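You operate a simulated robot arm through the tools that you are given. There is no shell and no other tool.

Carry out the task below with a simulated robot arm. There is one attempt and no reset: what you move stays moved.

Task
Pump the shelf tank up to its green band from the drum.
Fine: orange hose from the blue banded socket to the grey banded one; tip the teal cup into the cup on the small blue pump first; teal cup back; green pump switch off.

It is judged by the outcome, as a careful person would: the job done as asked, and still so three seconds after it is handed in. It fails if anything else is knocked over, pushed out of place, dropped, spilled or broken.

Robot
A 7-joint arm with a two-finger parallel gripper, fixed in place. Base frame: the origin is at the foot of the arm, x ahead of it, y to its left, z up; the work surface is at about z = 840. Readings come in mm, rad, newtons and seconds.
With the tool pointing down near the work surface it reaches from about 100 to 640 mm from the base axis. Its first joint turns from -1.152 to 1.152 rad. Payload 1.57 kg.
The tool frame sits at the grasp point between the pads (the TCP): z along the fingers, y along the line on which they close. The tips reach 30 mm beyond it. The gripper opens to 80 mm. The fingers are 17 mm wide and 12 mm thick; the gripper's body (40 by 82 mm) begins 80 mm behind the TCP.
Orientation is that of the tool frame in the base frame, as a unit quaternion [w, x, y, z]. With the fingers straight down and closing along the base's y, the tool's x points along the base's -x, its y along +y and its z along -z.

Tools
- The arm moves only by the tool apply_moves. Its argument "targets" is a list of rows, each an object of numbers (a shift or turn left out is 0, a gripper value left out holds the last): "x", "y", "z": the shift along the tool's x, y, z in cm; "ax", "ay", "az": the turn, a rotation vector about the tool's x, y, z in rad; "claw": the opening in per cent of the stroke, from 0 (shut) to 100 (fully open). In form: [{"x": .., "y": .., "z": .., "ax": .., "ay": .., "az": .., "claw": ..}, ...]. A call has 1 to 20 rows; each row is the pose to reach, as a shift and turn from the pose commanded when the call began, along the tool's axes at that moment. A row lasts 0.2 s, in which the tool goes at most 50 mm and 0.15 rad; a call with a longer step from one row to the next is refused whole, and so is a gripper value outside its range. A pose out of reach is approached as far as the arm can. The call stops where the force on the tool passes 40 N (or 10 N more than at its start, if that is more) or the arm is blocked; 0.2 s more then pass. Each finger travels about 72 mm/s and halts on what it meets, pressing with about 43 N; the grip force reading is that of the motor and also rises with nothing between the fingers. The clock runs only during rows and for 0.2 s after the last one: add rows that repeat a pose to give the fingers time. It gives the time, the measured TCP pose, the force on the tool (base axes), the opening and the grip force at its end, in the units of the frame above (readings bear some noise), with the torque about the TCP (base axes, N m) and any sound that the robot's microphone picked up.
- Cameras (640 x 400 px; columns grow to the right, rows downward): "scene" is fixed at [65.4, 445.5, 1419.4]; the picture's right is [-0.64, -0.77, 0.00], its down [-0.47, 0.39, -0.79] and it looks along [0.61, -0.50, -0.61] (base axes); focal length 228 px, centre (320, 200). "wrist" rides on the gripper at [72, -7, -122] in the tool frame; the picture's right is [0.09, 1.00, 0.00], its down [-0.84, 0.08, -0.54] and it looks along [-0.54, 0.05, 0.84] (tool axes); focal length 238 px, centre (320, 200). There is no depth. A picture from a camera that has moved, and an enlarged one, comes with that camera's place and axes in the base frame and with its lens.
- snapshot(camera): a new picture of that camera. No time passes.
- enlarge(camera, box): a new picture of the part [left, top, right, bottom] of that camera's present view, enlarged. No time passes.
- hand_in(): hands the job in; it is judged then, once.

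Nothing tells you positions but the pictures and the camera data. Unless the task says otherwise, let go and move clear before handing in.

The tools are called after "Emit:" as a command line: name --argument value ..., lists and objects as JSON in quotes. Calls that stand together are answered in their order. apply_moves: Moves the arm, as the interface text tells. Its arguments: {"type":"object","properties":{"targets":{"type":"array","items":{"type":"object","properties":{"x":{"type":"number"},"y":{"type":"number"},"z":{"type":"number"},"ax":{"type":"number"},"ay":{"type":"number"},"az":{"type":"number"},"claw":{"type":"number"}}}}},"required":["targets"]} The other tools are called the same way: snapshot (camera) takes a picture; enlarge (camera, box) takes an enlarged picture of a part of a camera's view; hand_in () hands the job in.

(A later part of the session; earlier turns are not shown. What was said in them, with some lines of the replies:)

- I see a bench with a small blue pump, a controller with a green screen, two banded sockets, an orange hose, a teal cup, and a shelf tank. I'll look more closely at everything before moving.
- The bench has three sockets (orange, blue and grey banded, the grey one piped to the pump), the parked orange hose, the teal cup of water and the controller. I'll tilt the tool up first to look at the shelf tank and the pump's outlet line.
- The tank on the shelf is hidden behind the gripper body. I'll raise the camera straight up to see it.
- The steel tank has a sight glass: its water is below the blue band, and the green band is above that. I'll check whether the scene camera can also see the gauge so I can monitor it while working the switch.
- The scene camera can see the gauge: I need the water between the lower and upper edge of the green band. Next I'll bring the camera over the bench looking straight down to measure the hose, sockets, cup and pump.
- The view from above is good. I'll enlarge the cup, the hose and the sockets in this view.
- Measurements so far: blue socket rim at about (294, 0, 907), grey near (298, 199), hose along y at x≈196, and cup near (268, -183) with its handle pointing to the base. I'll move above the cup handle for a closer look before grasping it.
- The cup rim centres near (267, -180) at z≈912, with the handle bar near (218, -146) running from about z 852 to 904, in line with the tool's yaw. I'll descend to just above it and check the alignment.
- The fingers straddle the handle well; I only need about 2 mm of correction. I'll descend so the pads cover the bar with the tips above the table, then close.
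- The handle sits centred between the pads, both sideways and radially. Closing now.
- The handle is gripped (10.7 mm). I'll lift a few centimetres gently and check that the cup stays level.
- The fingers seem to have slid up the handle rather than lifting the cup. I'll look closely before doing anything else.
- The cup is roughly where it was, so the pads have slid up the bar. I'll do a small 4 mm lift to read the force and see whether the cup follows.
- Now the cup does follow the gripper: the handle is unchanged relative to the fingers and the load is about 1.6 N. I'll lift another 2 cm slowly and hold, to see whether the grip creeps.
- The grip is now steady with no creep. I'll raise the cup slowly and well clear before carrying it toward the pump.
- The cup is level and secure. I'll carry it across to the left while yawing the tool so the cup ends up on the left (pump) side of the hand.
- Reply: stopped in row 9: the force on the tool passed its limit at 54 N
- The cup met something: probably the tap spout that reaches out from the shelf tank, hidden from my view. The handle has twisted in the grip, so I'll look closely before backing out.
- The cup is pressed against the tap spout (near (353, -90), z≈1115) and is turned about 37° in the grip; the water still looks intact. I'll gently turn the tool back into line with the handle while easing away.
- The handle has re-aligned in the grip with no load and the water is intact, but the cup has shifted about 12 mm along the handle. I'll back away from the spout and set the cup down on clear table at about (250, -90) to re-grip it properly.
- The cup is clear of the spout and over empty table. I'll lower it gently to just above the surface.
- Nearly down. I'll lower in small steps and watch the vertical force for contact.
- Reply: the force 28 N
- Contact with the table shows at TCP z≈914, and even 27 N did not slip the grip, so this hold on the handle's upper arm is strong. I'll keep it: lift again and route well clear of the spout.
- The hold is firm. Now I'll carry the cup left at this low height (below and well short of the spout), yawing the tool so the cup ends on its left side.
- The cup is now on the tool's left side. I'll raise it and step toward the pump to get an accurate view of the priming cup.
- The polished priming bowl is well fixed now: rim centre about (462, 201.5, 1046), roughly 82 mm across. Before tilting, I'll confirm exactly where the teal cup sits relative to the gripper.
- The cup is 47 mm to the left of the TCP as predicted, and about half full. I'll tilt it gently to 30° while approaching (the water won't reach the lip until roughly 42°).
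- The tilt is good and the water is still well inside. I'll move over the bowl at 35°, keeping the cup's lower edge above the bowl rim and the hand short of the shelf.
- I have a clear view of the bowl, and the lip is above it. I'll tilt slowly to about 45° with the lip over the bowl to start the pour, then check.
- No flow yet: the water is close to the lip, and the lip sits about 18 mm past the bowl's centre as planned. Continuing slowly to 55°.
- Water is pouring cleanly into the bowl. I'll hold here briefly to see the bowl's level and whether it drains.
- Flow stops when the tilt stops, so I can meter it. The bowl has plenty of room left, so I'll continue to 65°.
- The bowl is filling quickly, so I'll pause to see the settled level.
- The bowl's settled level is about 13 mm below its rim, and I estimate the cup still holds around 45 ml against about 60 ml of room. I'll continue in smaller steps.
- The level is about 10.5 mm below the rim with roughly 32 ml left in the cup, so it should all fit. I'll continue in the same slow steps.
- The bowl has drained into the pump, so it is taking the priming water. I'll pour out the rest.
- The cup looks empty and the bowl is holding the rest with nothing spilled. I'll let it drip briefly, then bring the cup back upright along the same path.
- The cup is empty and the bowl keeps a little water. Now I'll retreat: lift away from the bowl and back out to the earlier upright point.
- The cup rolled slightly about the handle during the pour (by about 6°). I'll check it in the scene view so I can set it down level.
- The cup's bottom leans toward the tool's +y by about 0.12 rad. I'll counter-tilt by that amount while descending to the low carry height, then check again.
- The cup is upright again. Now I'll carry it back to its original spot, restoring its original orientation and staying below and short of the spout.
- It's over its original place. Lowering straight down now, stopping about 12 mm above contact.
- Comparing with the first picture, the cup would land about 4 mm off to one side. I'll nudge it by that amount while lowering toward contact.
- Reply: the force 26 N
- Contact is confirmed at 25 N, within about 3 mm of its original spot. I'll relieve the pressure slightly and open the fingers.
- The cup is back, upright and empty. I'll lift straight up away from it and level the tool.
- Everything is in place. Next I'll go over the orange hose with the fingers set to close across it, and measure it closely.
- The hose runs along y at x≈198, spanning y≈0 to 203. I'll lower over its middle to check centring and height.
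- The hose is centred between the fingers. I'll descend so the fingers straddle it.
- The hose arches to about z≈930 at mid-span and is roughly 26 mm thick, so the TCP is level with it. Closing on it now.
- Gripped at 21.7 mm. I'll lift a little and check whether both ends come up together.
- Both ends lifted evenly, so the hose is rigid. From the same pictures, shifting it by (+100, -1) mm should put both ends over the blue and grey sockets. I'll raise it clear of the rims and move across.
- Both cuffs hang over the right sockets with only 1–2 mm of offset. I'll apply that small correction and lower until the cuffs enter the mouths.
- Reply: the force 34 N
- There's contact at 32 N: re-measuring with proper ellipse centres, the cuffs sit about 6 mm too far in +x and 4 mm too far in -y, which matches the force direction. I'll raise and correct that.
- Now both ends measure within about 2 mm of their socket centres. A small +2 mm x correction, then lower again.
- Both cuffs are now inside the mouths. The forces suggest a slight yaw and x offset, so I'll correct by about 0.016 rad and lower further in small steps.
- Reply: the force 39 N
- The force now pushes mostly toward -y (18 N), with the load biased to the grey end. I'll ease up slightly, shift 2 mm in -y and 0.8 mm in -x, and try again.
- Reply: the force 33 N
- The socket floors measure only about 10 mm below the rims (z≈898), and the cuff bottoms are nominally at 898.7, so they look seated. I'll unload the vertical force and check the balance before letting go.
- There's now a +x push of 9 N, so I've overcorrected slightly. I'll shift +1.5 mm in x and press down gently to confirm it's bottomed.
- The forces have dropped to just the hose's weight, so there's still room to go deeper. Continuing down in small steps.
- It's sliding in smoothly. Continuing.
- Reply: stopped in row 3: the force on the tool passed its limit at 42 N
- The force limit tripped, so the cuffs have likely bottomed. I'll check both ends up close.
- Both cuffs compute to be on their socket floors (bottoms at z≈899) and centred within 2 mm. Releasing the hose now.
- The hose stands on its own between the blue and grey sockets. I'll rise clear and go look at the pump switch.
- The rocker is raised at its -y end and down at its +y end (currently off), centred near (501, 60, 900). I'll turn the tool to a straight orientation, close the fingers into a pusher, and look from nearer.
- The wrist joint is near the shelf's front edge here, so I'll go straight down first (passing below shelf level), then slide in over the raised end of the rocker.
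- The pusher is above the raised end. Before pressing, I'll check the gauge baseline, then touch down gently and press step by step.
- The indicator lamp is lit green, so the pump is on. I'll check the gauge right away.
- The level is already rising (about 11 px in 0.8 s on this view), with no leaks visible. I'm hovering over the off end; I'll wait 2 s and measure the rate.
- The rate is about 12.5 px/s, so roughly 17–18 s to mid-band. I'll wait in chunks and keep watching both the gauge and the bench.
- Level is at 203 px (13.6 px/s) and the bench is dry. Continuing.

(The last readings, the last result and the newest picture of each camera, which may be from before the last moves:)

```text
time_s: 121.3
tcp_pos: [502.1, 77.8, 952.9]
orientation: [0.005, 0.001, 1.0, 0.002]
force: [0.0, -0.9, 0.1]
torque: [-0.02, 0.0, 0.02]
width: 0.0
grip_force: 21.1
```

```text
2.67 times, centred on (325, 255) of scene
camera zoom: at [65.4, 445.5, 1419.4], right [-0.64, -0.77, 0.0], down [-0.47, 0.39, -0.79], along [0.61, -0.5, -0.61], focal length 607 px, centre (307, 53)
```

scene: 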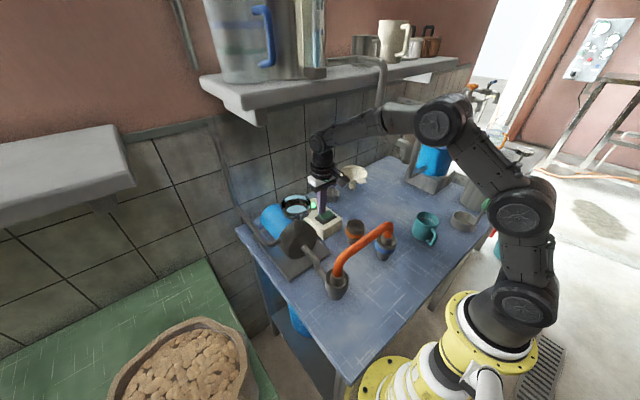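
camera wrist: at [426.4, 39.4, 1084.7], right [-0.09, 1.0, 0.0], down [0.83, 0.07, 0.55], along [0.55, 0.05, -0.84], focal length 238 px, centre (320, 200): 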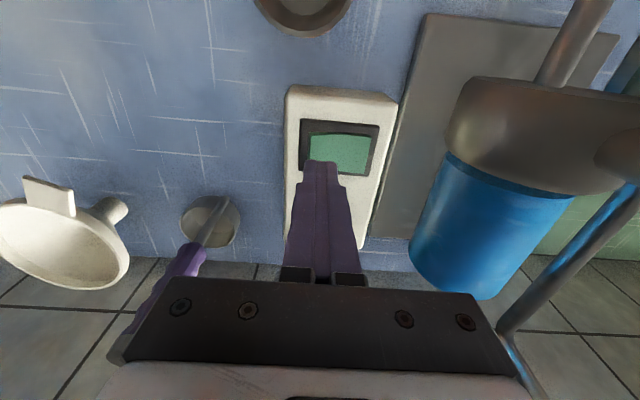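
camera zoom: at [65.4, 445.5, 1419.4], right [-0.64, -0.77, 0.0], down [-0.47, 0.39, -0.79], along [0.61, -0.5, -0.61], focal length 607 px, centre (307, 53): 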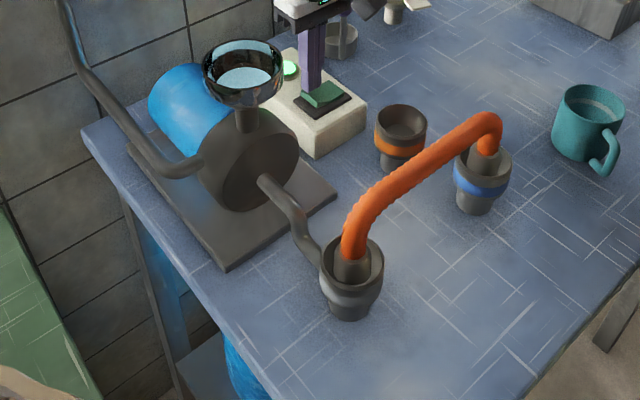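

Level 143 px (14.3 px/s). One more chunk of about 4 s, then fine steps.

Emit:
apply_moves --targets '[{"z": 0}, {"z": 0}, {"z": 0}, {"z": 0}, {"z": 0}, {"z": 0}, {"z": 0}, {"z": 0}, {"z": 0}, {"z": 0}, {"z": 0}, {"z": 0}, {"z": 0}, {"z": 0}, {"z": 0}, {"z": 0}, {"z": 0}, {"z": 0}, {"z": 0}]'

Emit:
enlarge --camera "scene" --box '[280, 0, 350, 50]'

Emit:
enlarge --camera "scene" --box '[300, 190, 350, 240]'

```text
time_s: 125.3
tcp_pos: [501.4, 76.9, 953.0]
orientation: [0.004, 0.001, 1.0, 0.002]
force: [-0.1, -0.6, -0.9]
torque: [-0.01, 0.02, 0.0]
width: 0.0
grip_force: 21.1
```

```text
8.00 times, centred on (315, 25) of scene
camera zoom: at [65.4, 445.5, 1419.4], right [-0.64, -0.77, 0.0], down [-0.47, 0.39, -0.79], along [0.61, -0.5, -0.61], focal length 1822 px, centre (360, 1600)
```

zoom: 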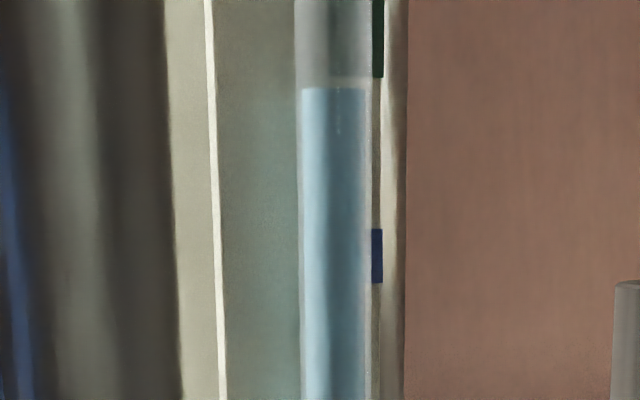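

```text
8.00 times, centred on (325, 215) of scene
camera zoom: at [65.4, 445.5, 1419.4], right [-0.64, -0.77, 0.0], down [-0.47, 0.39, -0.79], along [0.61, -0.5, -0.61], focal length 1822 px, centre (280, 80)
```

zoom: 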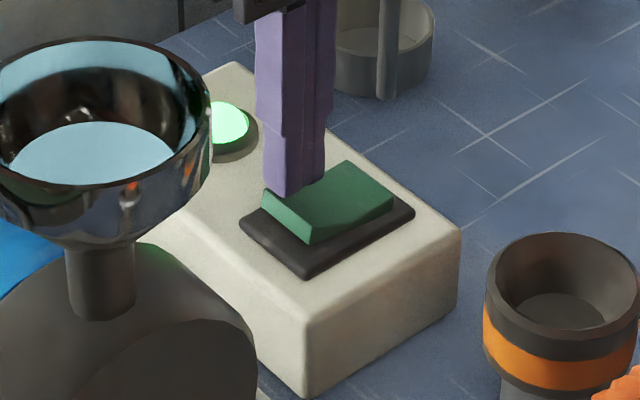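

The level is at 87 px, just below the band's lower edge (77). I'll wait about 2.2 s more, then press off to end near mid-band.

Emit:
apply_moves --targets '[{"z": 0}, {"z": 0}, {"z": 0}, {"z": 0}, {"z": 0}, {"z": 0}, {"z": 0}, {"z": 0}, {"z": 0}, {"z": 0}]'

Emit:
enlarge --camera "scene" --box '[280, 0, 350, 50]'

```text
time_s: 127.5
tcp_pos: [502.1, 77.7, 952.0]
orientation: [0.004, 0.0, 1.0, 0.002]
force: [-0.3, -0.3, -0.8]
torque: [0.01, 0.01, 0.01]
width: 0.1
grip_force: 21.4
```

```text
8.00 times, centred on (315, 25) of scene
camera zoom: at [65.4, 445.5, 1419.4], right [-0.64, -0.77, 0.0], down [-0.47, 0.39, -0.79], along [0.61, -0.5, -0.61], focal length 1822 px, centre (360, 1600)
```

zoom: 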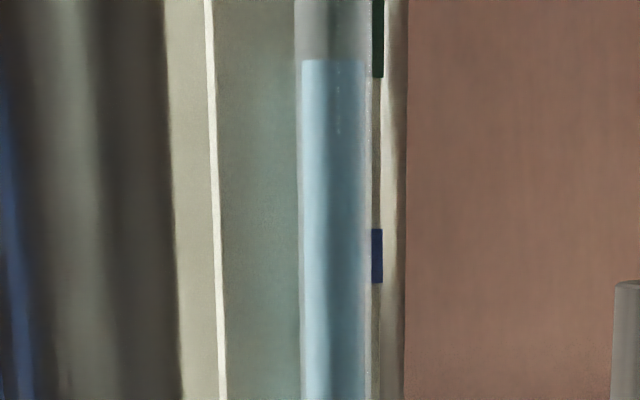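

The water is inside the green band. Pressing the off end now.

Emit:
apply_moves --targets '[{"z": 0.75}, {"z": 1.4}]'

Emit:
enlarge --camera "scene" --box '[280, 0, 350, 50]'

Emit:
enlarge --camera "scene" --box '[300, 190, 350, 240]'

```text
time_s: 128.1
tcp_pos: [501.9, 79.1, 937.4]
orientation: [0.005, 0.001, 1.0, 0.002]
force: [-0.8, 0.6, 2.0]
torque: [-0.01, 0.05, -0.04]
width: 0.3
grip_force: 21.2
```

```text
8.00 times, centred on (315, 25) of scene
camera zoom: at [65.3, 445.5, 1419.4], right [-0.64, -0.77, 0.0], down [-0.47, 0.39, -0.79], along [0.61, -0.5, -0.61], focal length 1822 px, centre (360, 1600)
```

zoom: 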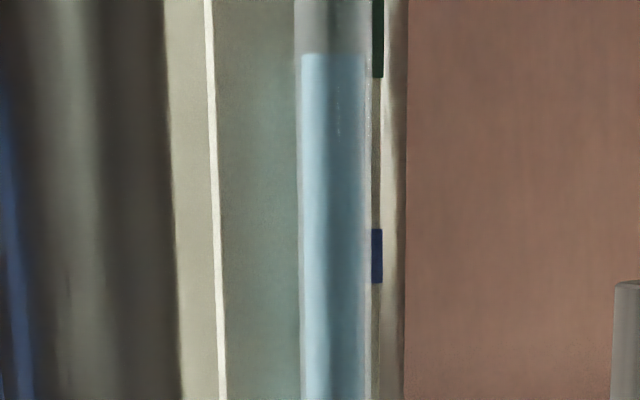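

```text
8.00 times, centred on (325, 215) of scene
camera zoom: at [65.3, 445.5, 1419.4], right [-0.64, -0.77, 0.0], down [-0.47, 0.39, -0.79], along [0.61, -0.5, -0.61], focal length 1822 px, centre (280, 80)
```

zoom: 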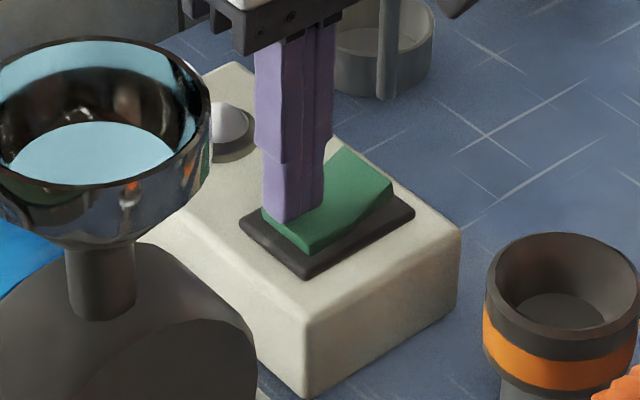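

The lamp is off and the level is at 52 px, inside the band. I'll lift off the switch and wait to see whether the level holds.

Emit:
apply_moves --targets '[{"z": -1.0}, {"z": -2.3}, {"z": -2.3}, {"z": -2.3}, {"z": -2.3}, {"z": -2.3}, {"z": -2.3}, {"z": -2.3}, {"z": -2.3}, {"z": -2.3}]'

Emit:
enlarge --camera "scene" --box '[280, 0, 350, 50]'

Emit:
enlarge --camera "scene" --box '[300, 190, 350, 240]'

```text
time_s: 130.3
tcp_pos: [501.3, 78.7, 962.2]
orientation: [0.004, 0.001, 1.0, 0.002]
force: [-1.0, -0.5, -1.2]
torque: [-0.02, -0.02, 0.02]
width: 0.0
grip_force: 21.8
```

```text
8.00 times, centred on (315, 25) of scene
camera zoom: at [65.4, 445.5, 1419.4], right [-0.64, -0.77, 0.0], down [-0.47, 0.39, -0.79], along [0.61, -0.5, -0.61], focal length 1822 px, centre (360, 1600)
```

zoom: 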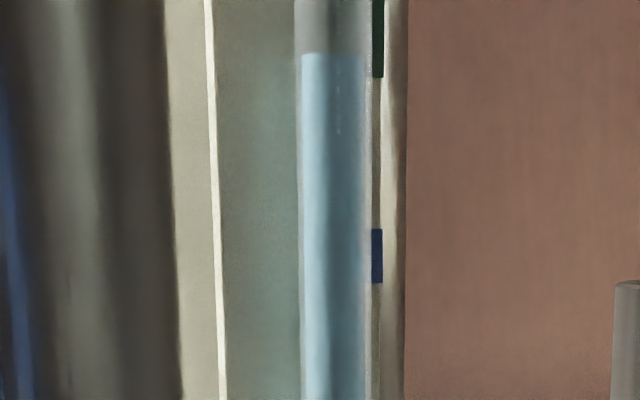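

```text
8.00 times, centred on (325, 215) of scene
camera zoom: at [65.4, 445.5, 1419.4], right [-0.64, -0.77, 0.0], down [-0.47, 0.39, -0.79], along [0.61, -0.5, -0.61], focal length 1822 px, centre (280, 80)
```

zoom: 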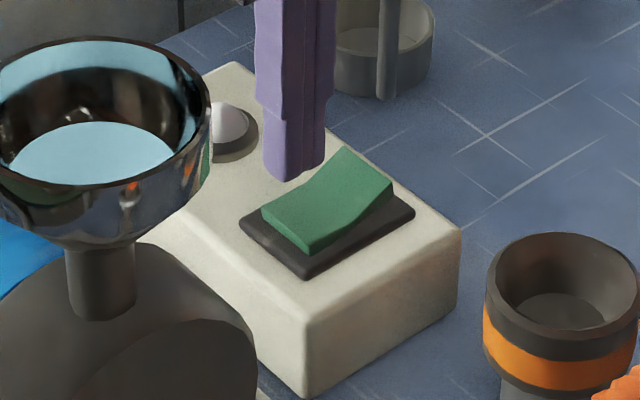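

The level holds steady at the same mark and the switch is off. I'll back out under the shelf, then rise in front of it and confirm the gauge head-on with the wrist camera.

Emit:
apply_moves --targets '[{"x": 2.5}, {"x": 5.0}, {"x": 7.5}, {"x": 10.0}, {"x": 11.2}, {"x": 11.2, "z": -3.0}, {"x": 11.2, "z": -7.0}, {"x": 11.2, "z": -11.0}, {"x": 11.2, "z": -15.0}, {"x": 11.2, "z": -18.0}, {"x": 11.2, "z": -18.0}]'

Emit:
snapshot --camera "scene"

```text
time_s: 132.7
tcp_pos: [386.1, 74.4, 1140.7]
orientation: [0.005, 0.001, 1.0, 0.002]
force: [0.2, -0.2, 0.0]
torque: [0.0, -0.01, 0.01]
width: 0.0
grip_force: 21.7
```

```text
taken
```

scene: 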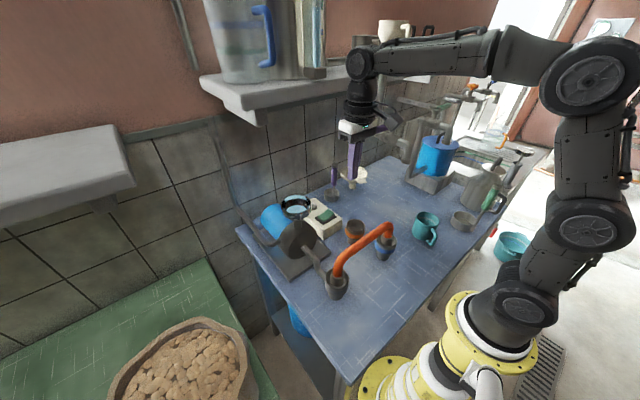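

Emit:
apply_moves --targets '[{"x": 2.0, "y": 0.6, "z": -3.5}, {"x": 4.0, "y": 1.2, "z": -7.0}, {"x": 6.0, "y": 1.8, "z": -10.5}, {"x": 8.4, "y": 2.5, "z": -14.0}, {"x": 8.4, "y": 2.5, "z": -17.5, "ay": -0.14}, {"x": 8.4, "y": 2.5, "z": -20.5, "ay": -0.28}, {"x": 8.4, "y": 2.5, "z": -23.5, "ay": -0.42}, {"x": 8.4, "y": 2.5, "z": -26.5, "ay": -0.56}, {"x": 8.4, "y": 2.5, "z": -29.0, "ay": -0.7}, {"x": 8.4, "y": 2.5, "z": -31.0, "ay": -0.85}, {"x": 8.4, "y": 2.5, "z": -31.5, "ay": -1.0}, {"x": 8.4, "y": 2.5, "z": -31.5, "ay": -1.0}]'

Emit:
snapshot --camera "wrist"

Emit:
enlarge --camera "wrist" --box '[250, 90, 370, 210]'

Emit:
snapshot --camera "scene"

```text
time_s: 135.3
tcp_pos: [299.7, 100.1, 1456.0]
orientation: [0.484, 0.001, 0.875, 0.001]
force: [-0.1, 0.0, 0.2]
torque: [0.02, -0.02, -0.01]
width: 0.0
grip_force: 21.2
```

```text
taken
camera wrist: at [156.9, 94.9, 1459.8], right [-0.05, 1.0, -0.07], down [-0.01, 0.07, 1.0], along [1.0, 0.05, 0.01], focal length 238 px, centre (320, 200)
```

wrist: 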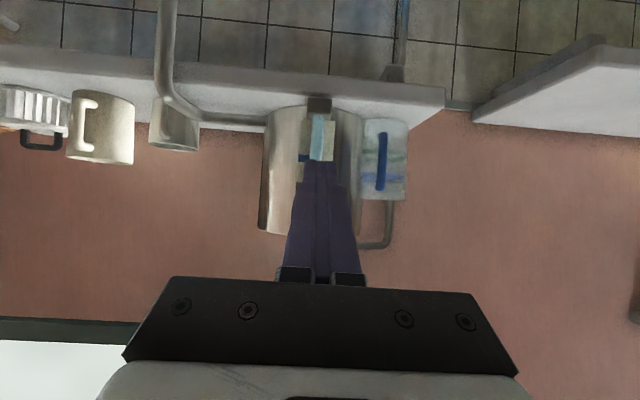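

```text
3.33 times, centred on (310, 150) of wrist
camera zoom: at [156.9, 94.9, 1459.8], right [-0.05, 1.0, -0.07], down [-0.01, 0.07, 1.0], along [1.0, 0.05, 0.01], focal length 794 px, centre (353, 367)
```

zoom: 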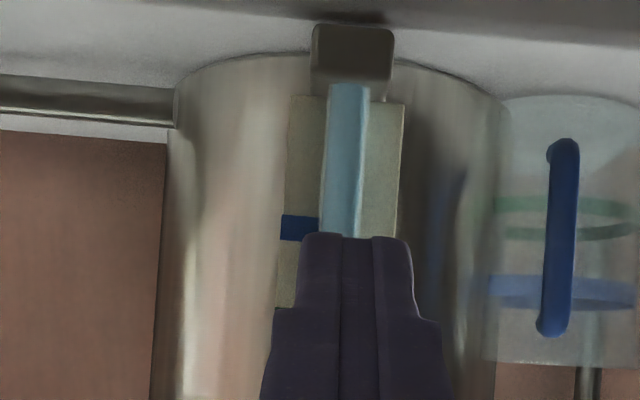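

```text
taken
```

scene: 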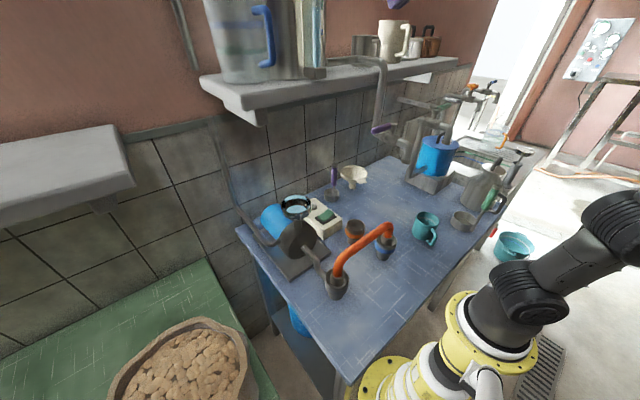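

Everything looks undisturbed on the bench; only the closed fingers block the gauge. I'll open the gripper to see between them.

Emit:
apply_moves --targets '[{"claw": 40}, {"claw": 80}, {"claw": 100}, {"claw": 100}, {"claw": 100}]'

Emit:
enlarge --camera "wrist" --box '[250, 90, 390, 230]'

Emit:
enlarge --camera "scene" --box '[280, 0, 350, 50]'

Emit:
enlarge --camera "scene" --box '[260, 160, 460, 310]'

```text
time_s: 136.5
tcp_pos: [300.2, 100.1, 1455.4]
orientation: [0.483, 0.002, 0.875, 0.001]
force: [0.5, 0.3, 0.6]
torque: [0.0, 0.0, 0.05]
width: 80.3
grip_force: 0.0
```

```text
2.86 times, centred on (320, 160) of wrist
camera zoom: at [157.0, 94.8, 1459.9], right [-0.05, 1.0, -0.07], down [-0.01, 0.07, 1.0], along [1.0, 0.05, 0.01], focal length 681 px, centre (320, 314)
```

zoom: 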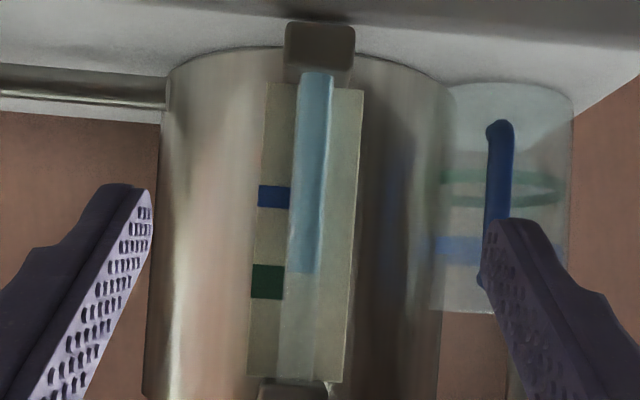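

```text
8.00 times, centred on (315, 25) of scene
camera zoom: at [65.4, 445.5, 1419.4], right [-0.64, -0.77, 0.0], down [-0.47, 0.39, -0.79], along [0.61, -0.5, -0.61], focal length 1822 px, centre (360, 1600)
```

zoom: 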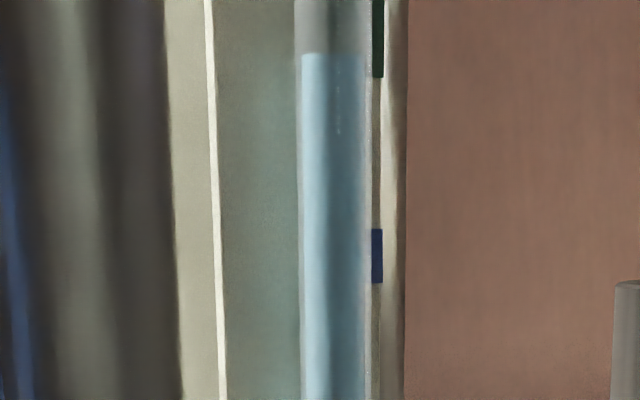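

```text
2.67 times, centred on (360, 235) of scene
camera zoom: at [65.4, 445.5, 1419.4], right [-0.64, -0.77, 0.0], down [-0.47, 0.39, -0.79], along [0.61, -0.5, -0.61], focal length 607 px, centre (213, 107)
```

zoom: 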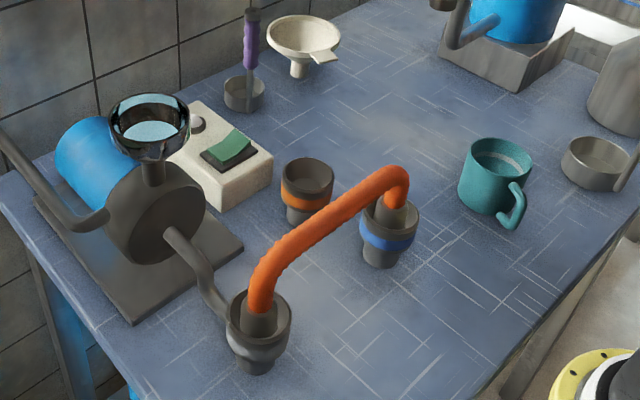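

Seen head-on, the water top is inside the green band, but in its lower part. I'll move the camera level with the mark and a bit closer to judge how far in it is.

Emit:
apply_moves --targets '[{"x": -0.5, "z": 2.0}, {"x": -1.0, "z": 4.1}, {"x": -1.5, "z": 6.15}, {"x": -1.5, "z": 6.15}]'

Emit:
enlarge --camera "wrist" --box '[270, 110, 350, 240]'

Emit:
enlarge --camera "wrist" --box '[280, 160, 330, 220]'

```text
time_s: 137.5
tcp_pos: [360.3, 99.4, 1435.3]
orientation: [0.484, 0.001, 0.875, 0.001]
force: [-0.4, 0.9, -0.2]
torque: [0.01, 0.02, 0.01]
width: 80.1
grip_force: 0.2
```

```text
3.08 times, centred on (310, 175) of wrist
camera zoom: at [217.7, 94.1, 1440.0], right [-0.05, 1.0, -0.08], down [-0.01, 0.07, 1.0], along [1.0, 0.05, 0.01], focal length 733 px, centre (351, 277)
```

zoom: 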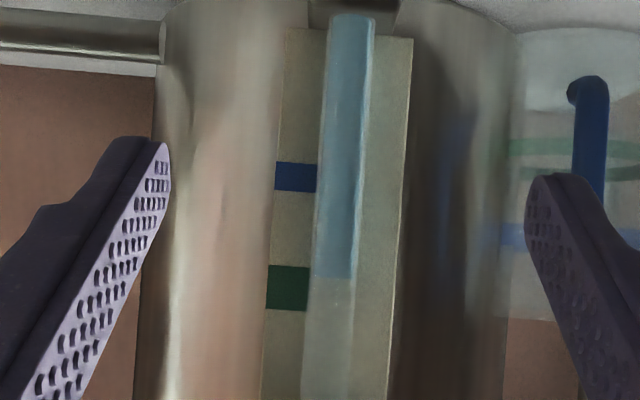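

```text
6.67 times, centred on (305, 190) of wrist
camera zoom: at [217.7, 94.1, 1440.0], right [-0.05, 1.0, -0.08], down [-0.01, 0.07, 1.0], along [1.0, 0.05, 0.01], focal length 1589 px, centre (420, 267)
```

zoom: 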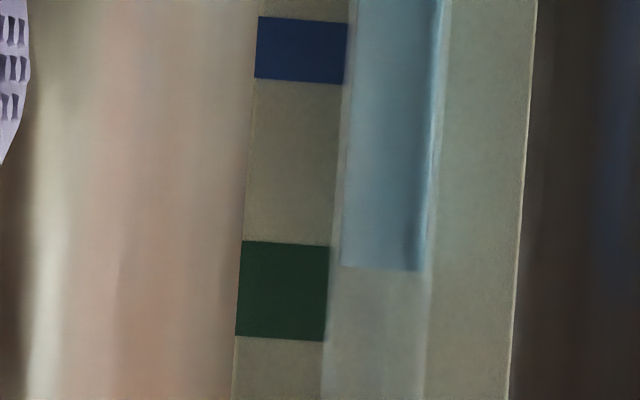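

The water line is clearly inside the green band, about 3 mm above its lower edge, and steady. I'll compare the tap I brushed earlier, and the rest of the bench, with the first pictures before deciding.

Emit:
enlarge --camera "scene" --box '[380, 60, 560, 220]'

Emit:
enlarge --camera "scene" --box '[340, 180, 540, 330]'

Emit:
enlarge --camera "scene" --box '[230, 150, 390, 310]'

```text
2.50 times, centred on (470, 140) of scene
camera zoom: at [65.4, 445.5, 1419.4], right [-0.64, -0.77, 0.0], down [-0.47, 0.39, -0.79], along [0.61, -0.5, -0.61], focal length 570 px, centre (-55, 350)
```

zoom: 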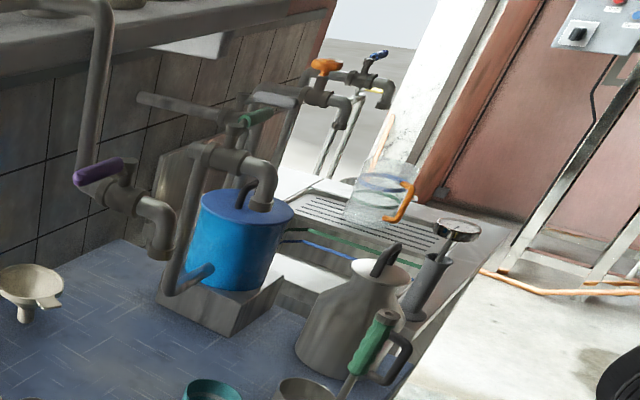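

```text
2.67 times, centred on (440, 255) of scene
camera zoom: at [65.4, 445.5, 1419.4], right [-0.64, -0.77, 0.0], down [-0.47, 0.39, -0.79], along [0.61, -0.5, -0.61], focal length 607 px, centre (0, 53)
```

zoom: 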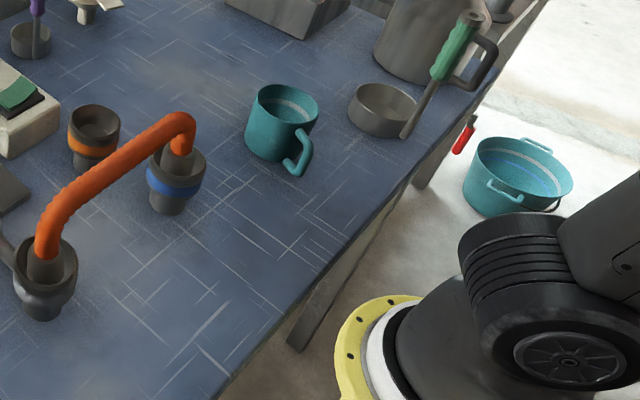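

```text
2.50 times, centred on (310, 230) of scene
camera zoom: at [65.4, 445.5, 1419.4], right [-0.64, -0.77, 0.0], down [-0.47, 0.39, -0.79], along [0.61, -0.5, -0.61], focal length 570 px, centre (345, 125)
```

zoom: 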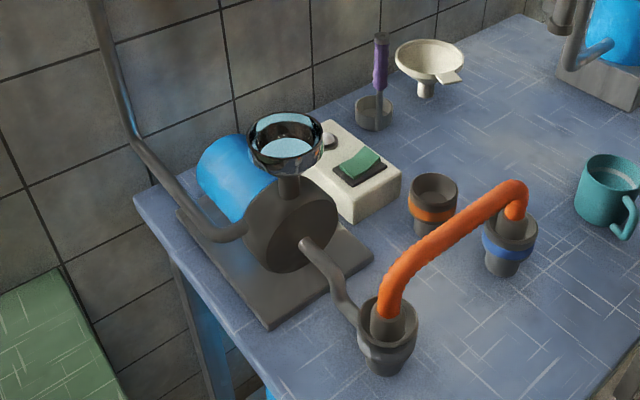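

The tap, lever, pots, funnel and cup all match the first pictures. The hose bridges blue to grey, the switch and lamp are off, and the tank level has held for 9 s. I'll back the arm away and take a final look.

Emit:
apply_moves --targets '[{"x": 1.2, "z": -2.0}, {"x": 2.4, "z": -4.0}, {"x": 3.6, "z": -6.2}, {"x": 3.6, "z": -6.2}]'

Emit:
snapshot --camera "scene"

Emit:
enlarge --camera "scene" --box '[280, 0, 350, 50]'

```text
time_s: 138.5
tcp_pos: [286.4, 100.4, 1436.9]
orientation: [0.484, 0.003, 0.875, 0.0]
force: [0.3, 0.7, 0.1]
torque: [0.0, 0.0, -0.03]
width: 79.8
grip_force: 0.0
```

```text
taken
```

scene: 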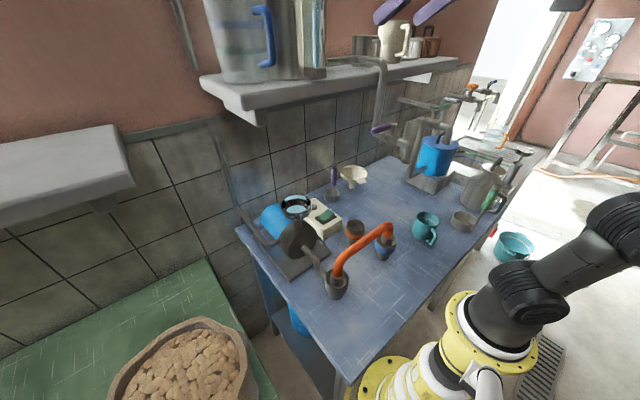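

```text
8.00 times, centred on (315, 25) of scene
camera zoom: at [65.4, 445.5, 1419.4], right [-0.64, -0.77, 0.0], down [-0.47, 0.39, -0.79], along [0.61, -0.5, -0.61], focal length 1822 px, centre (360, 1600)
```

zoom: 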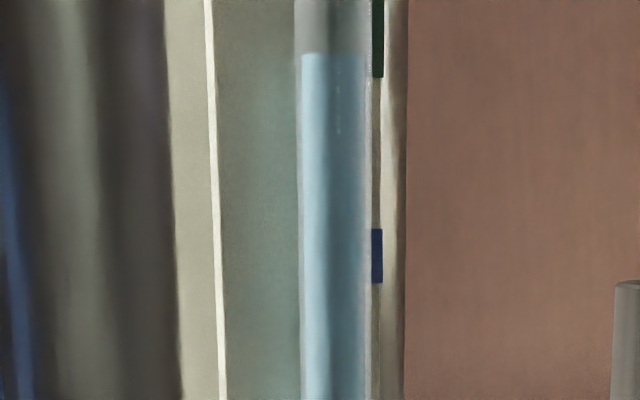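

The tank level is steady inside the green band and the hose runs from the blue to the grey socket. The teal cup is back in its place, the switch is off, and the arm is clear with the gripper open. Handing in now.

Emit:
hand_in

```text
The job is handed in.
```

I pumped the shelf tank up into its green band from the drum, switched the pump off, and handed the job in. The water sits about 3 mm above the band's lower edge. It held steady for the 10 seconds I watched before handing in.

- **Priming:** I tipped the whole teal cup into the bowl on the blue pump first. Nothing spilled that I could see. Some of that water is still in the bowl.
- **Hose:** The orange hose runs from the blue banded socket to the grey banded one. Both ends are resting on the socket floors, and I saw no leaks while pumping.
- **Teal cup:** It is back where it started, to within about 3 mm, upright and empty.
- **Switch:** The green pump switch is off and its lamp is out.

While carrying the full cup I bumped it against the spout of the shelf tank's tap. The cup twisted in the grip, so I backed off and set it down briefly before going on. The tap and its purple lever look the same as in the first pictures.
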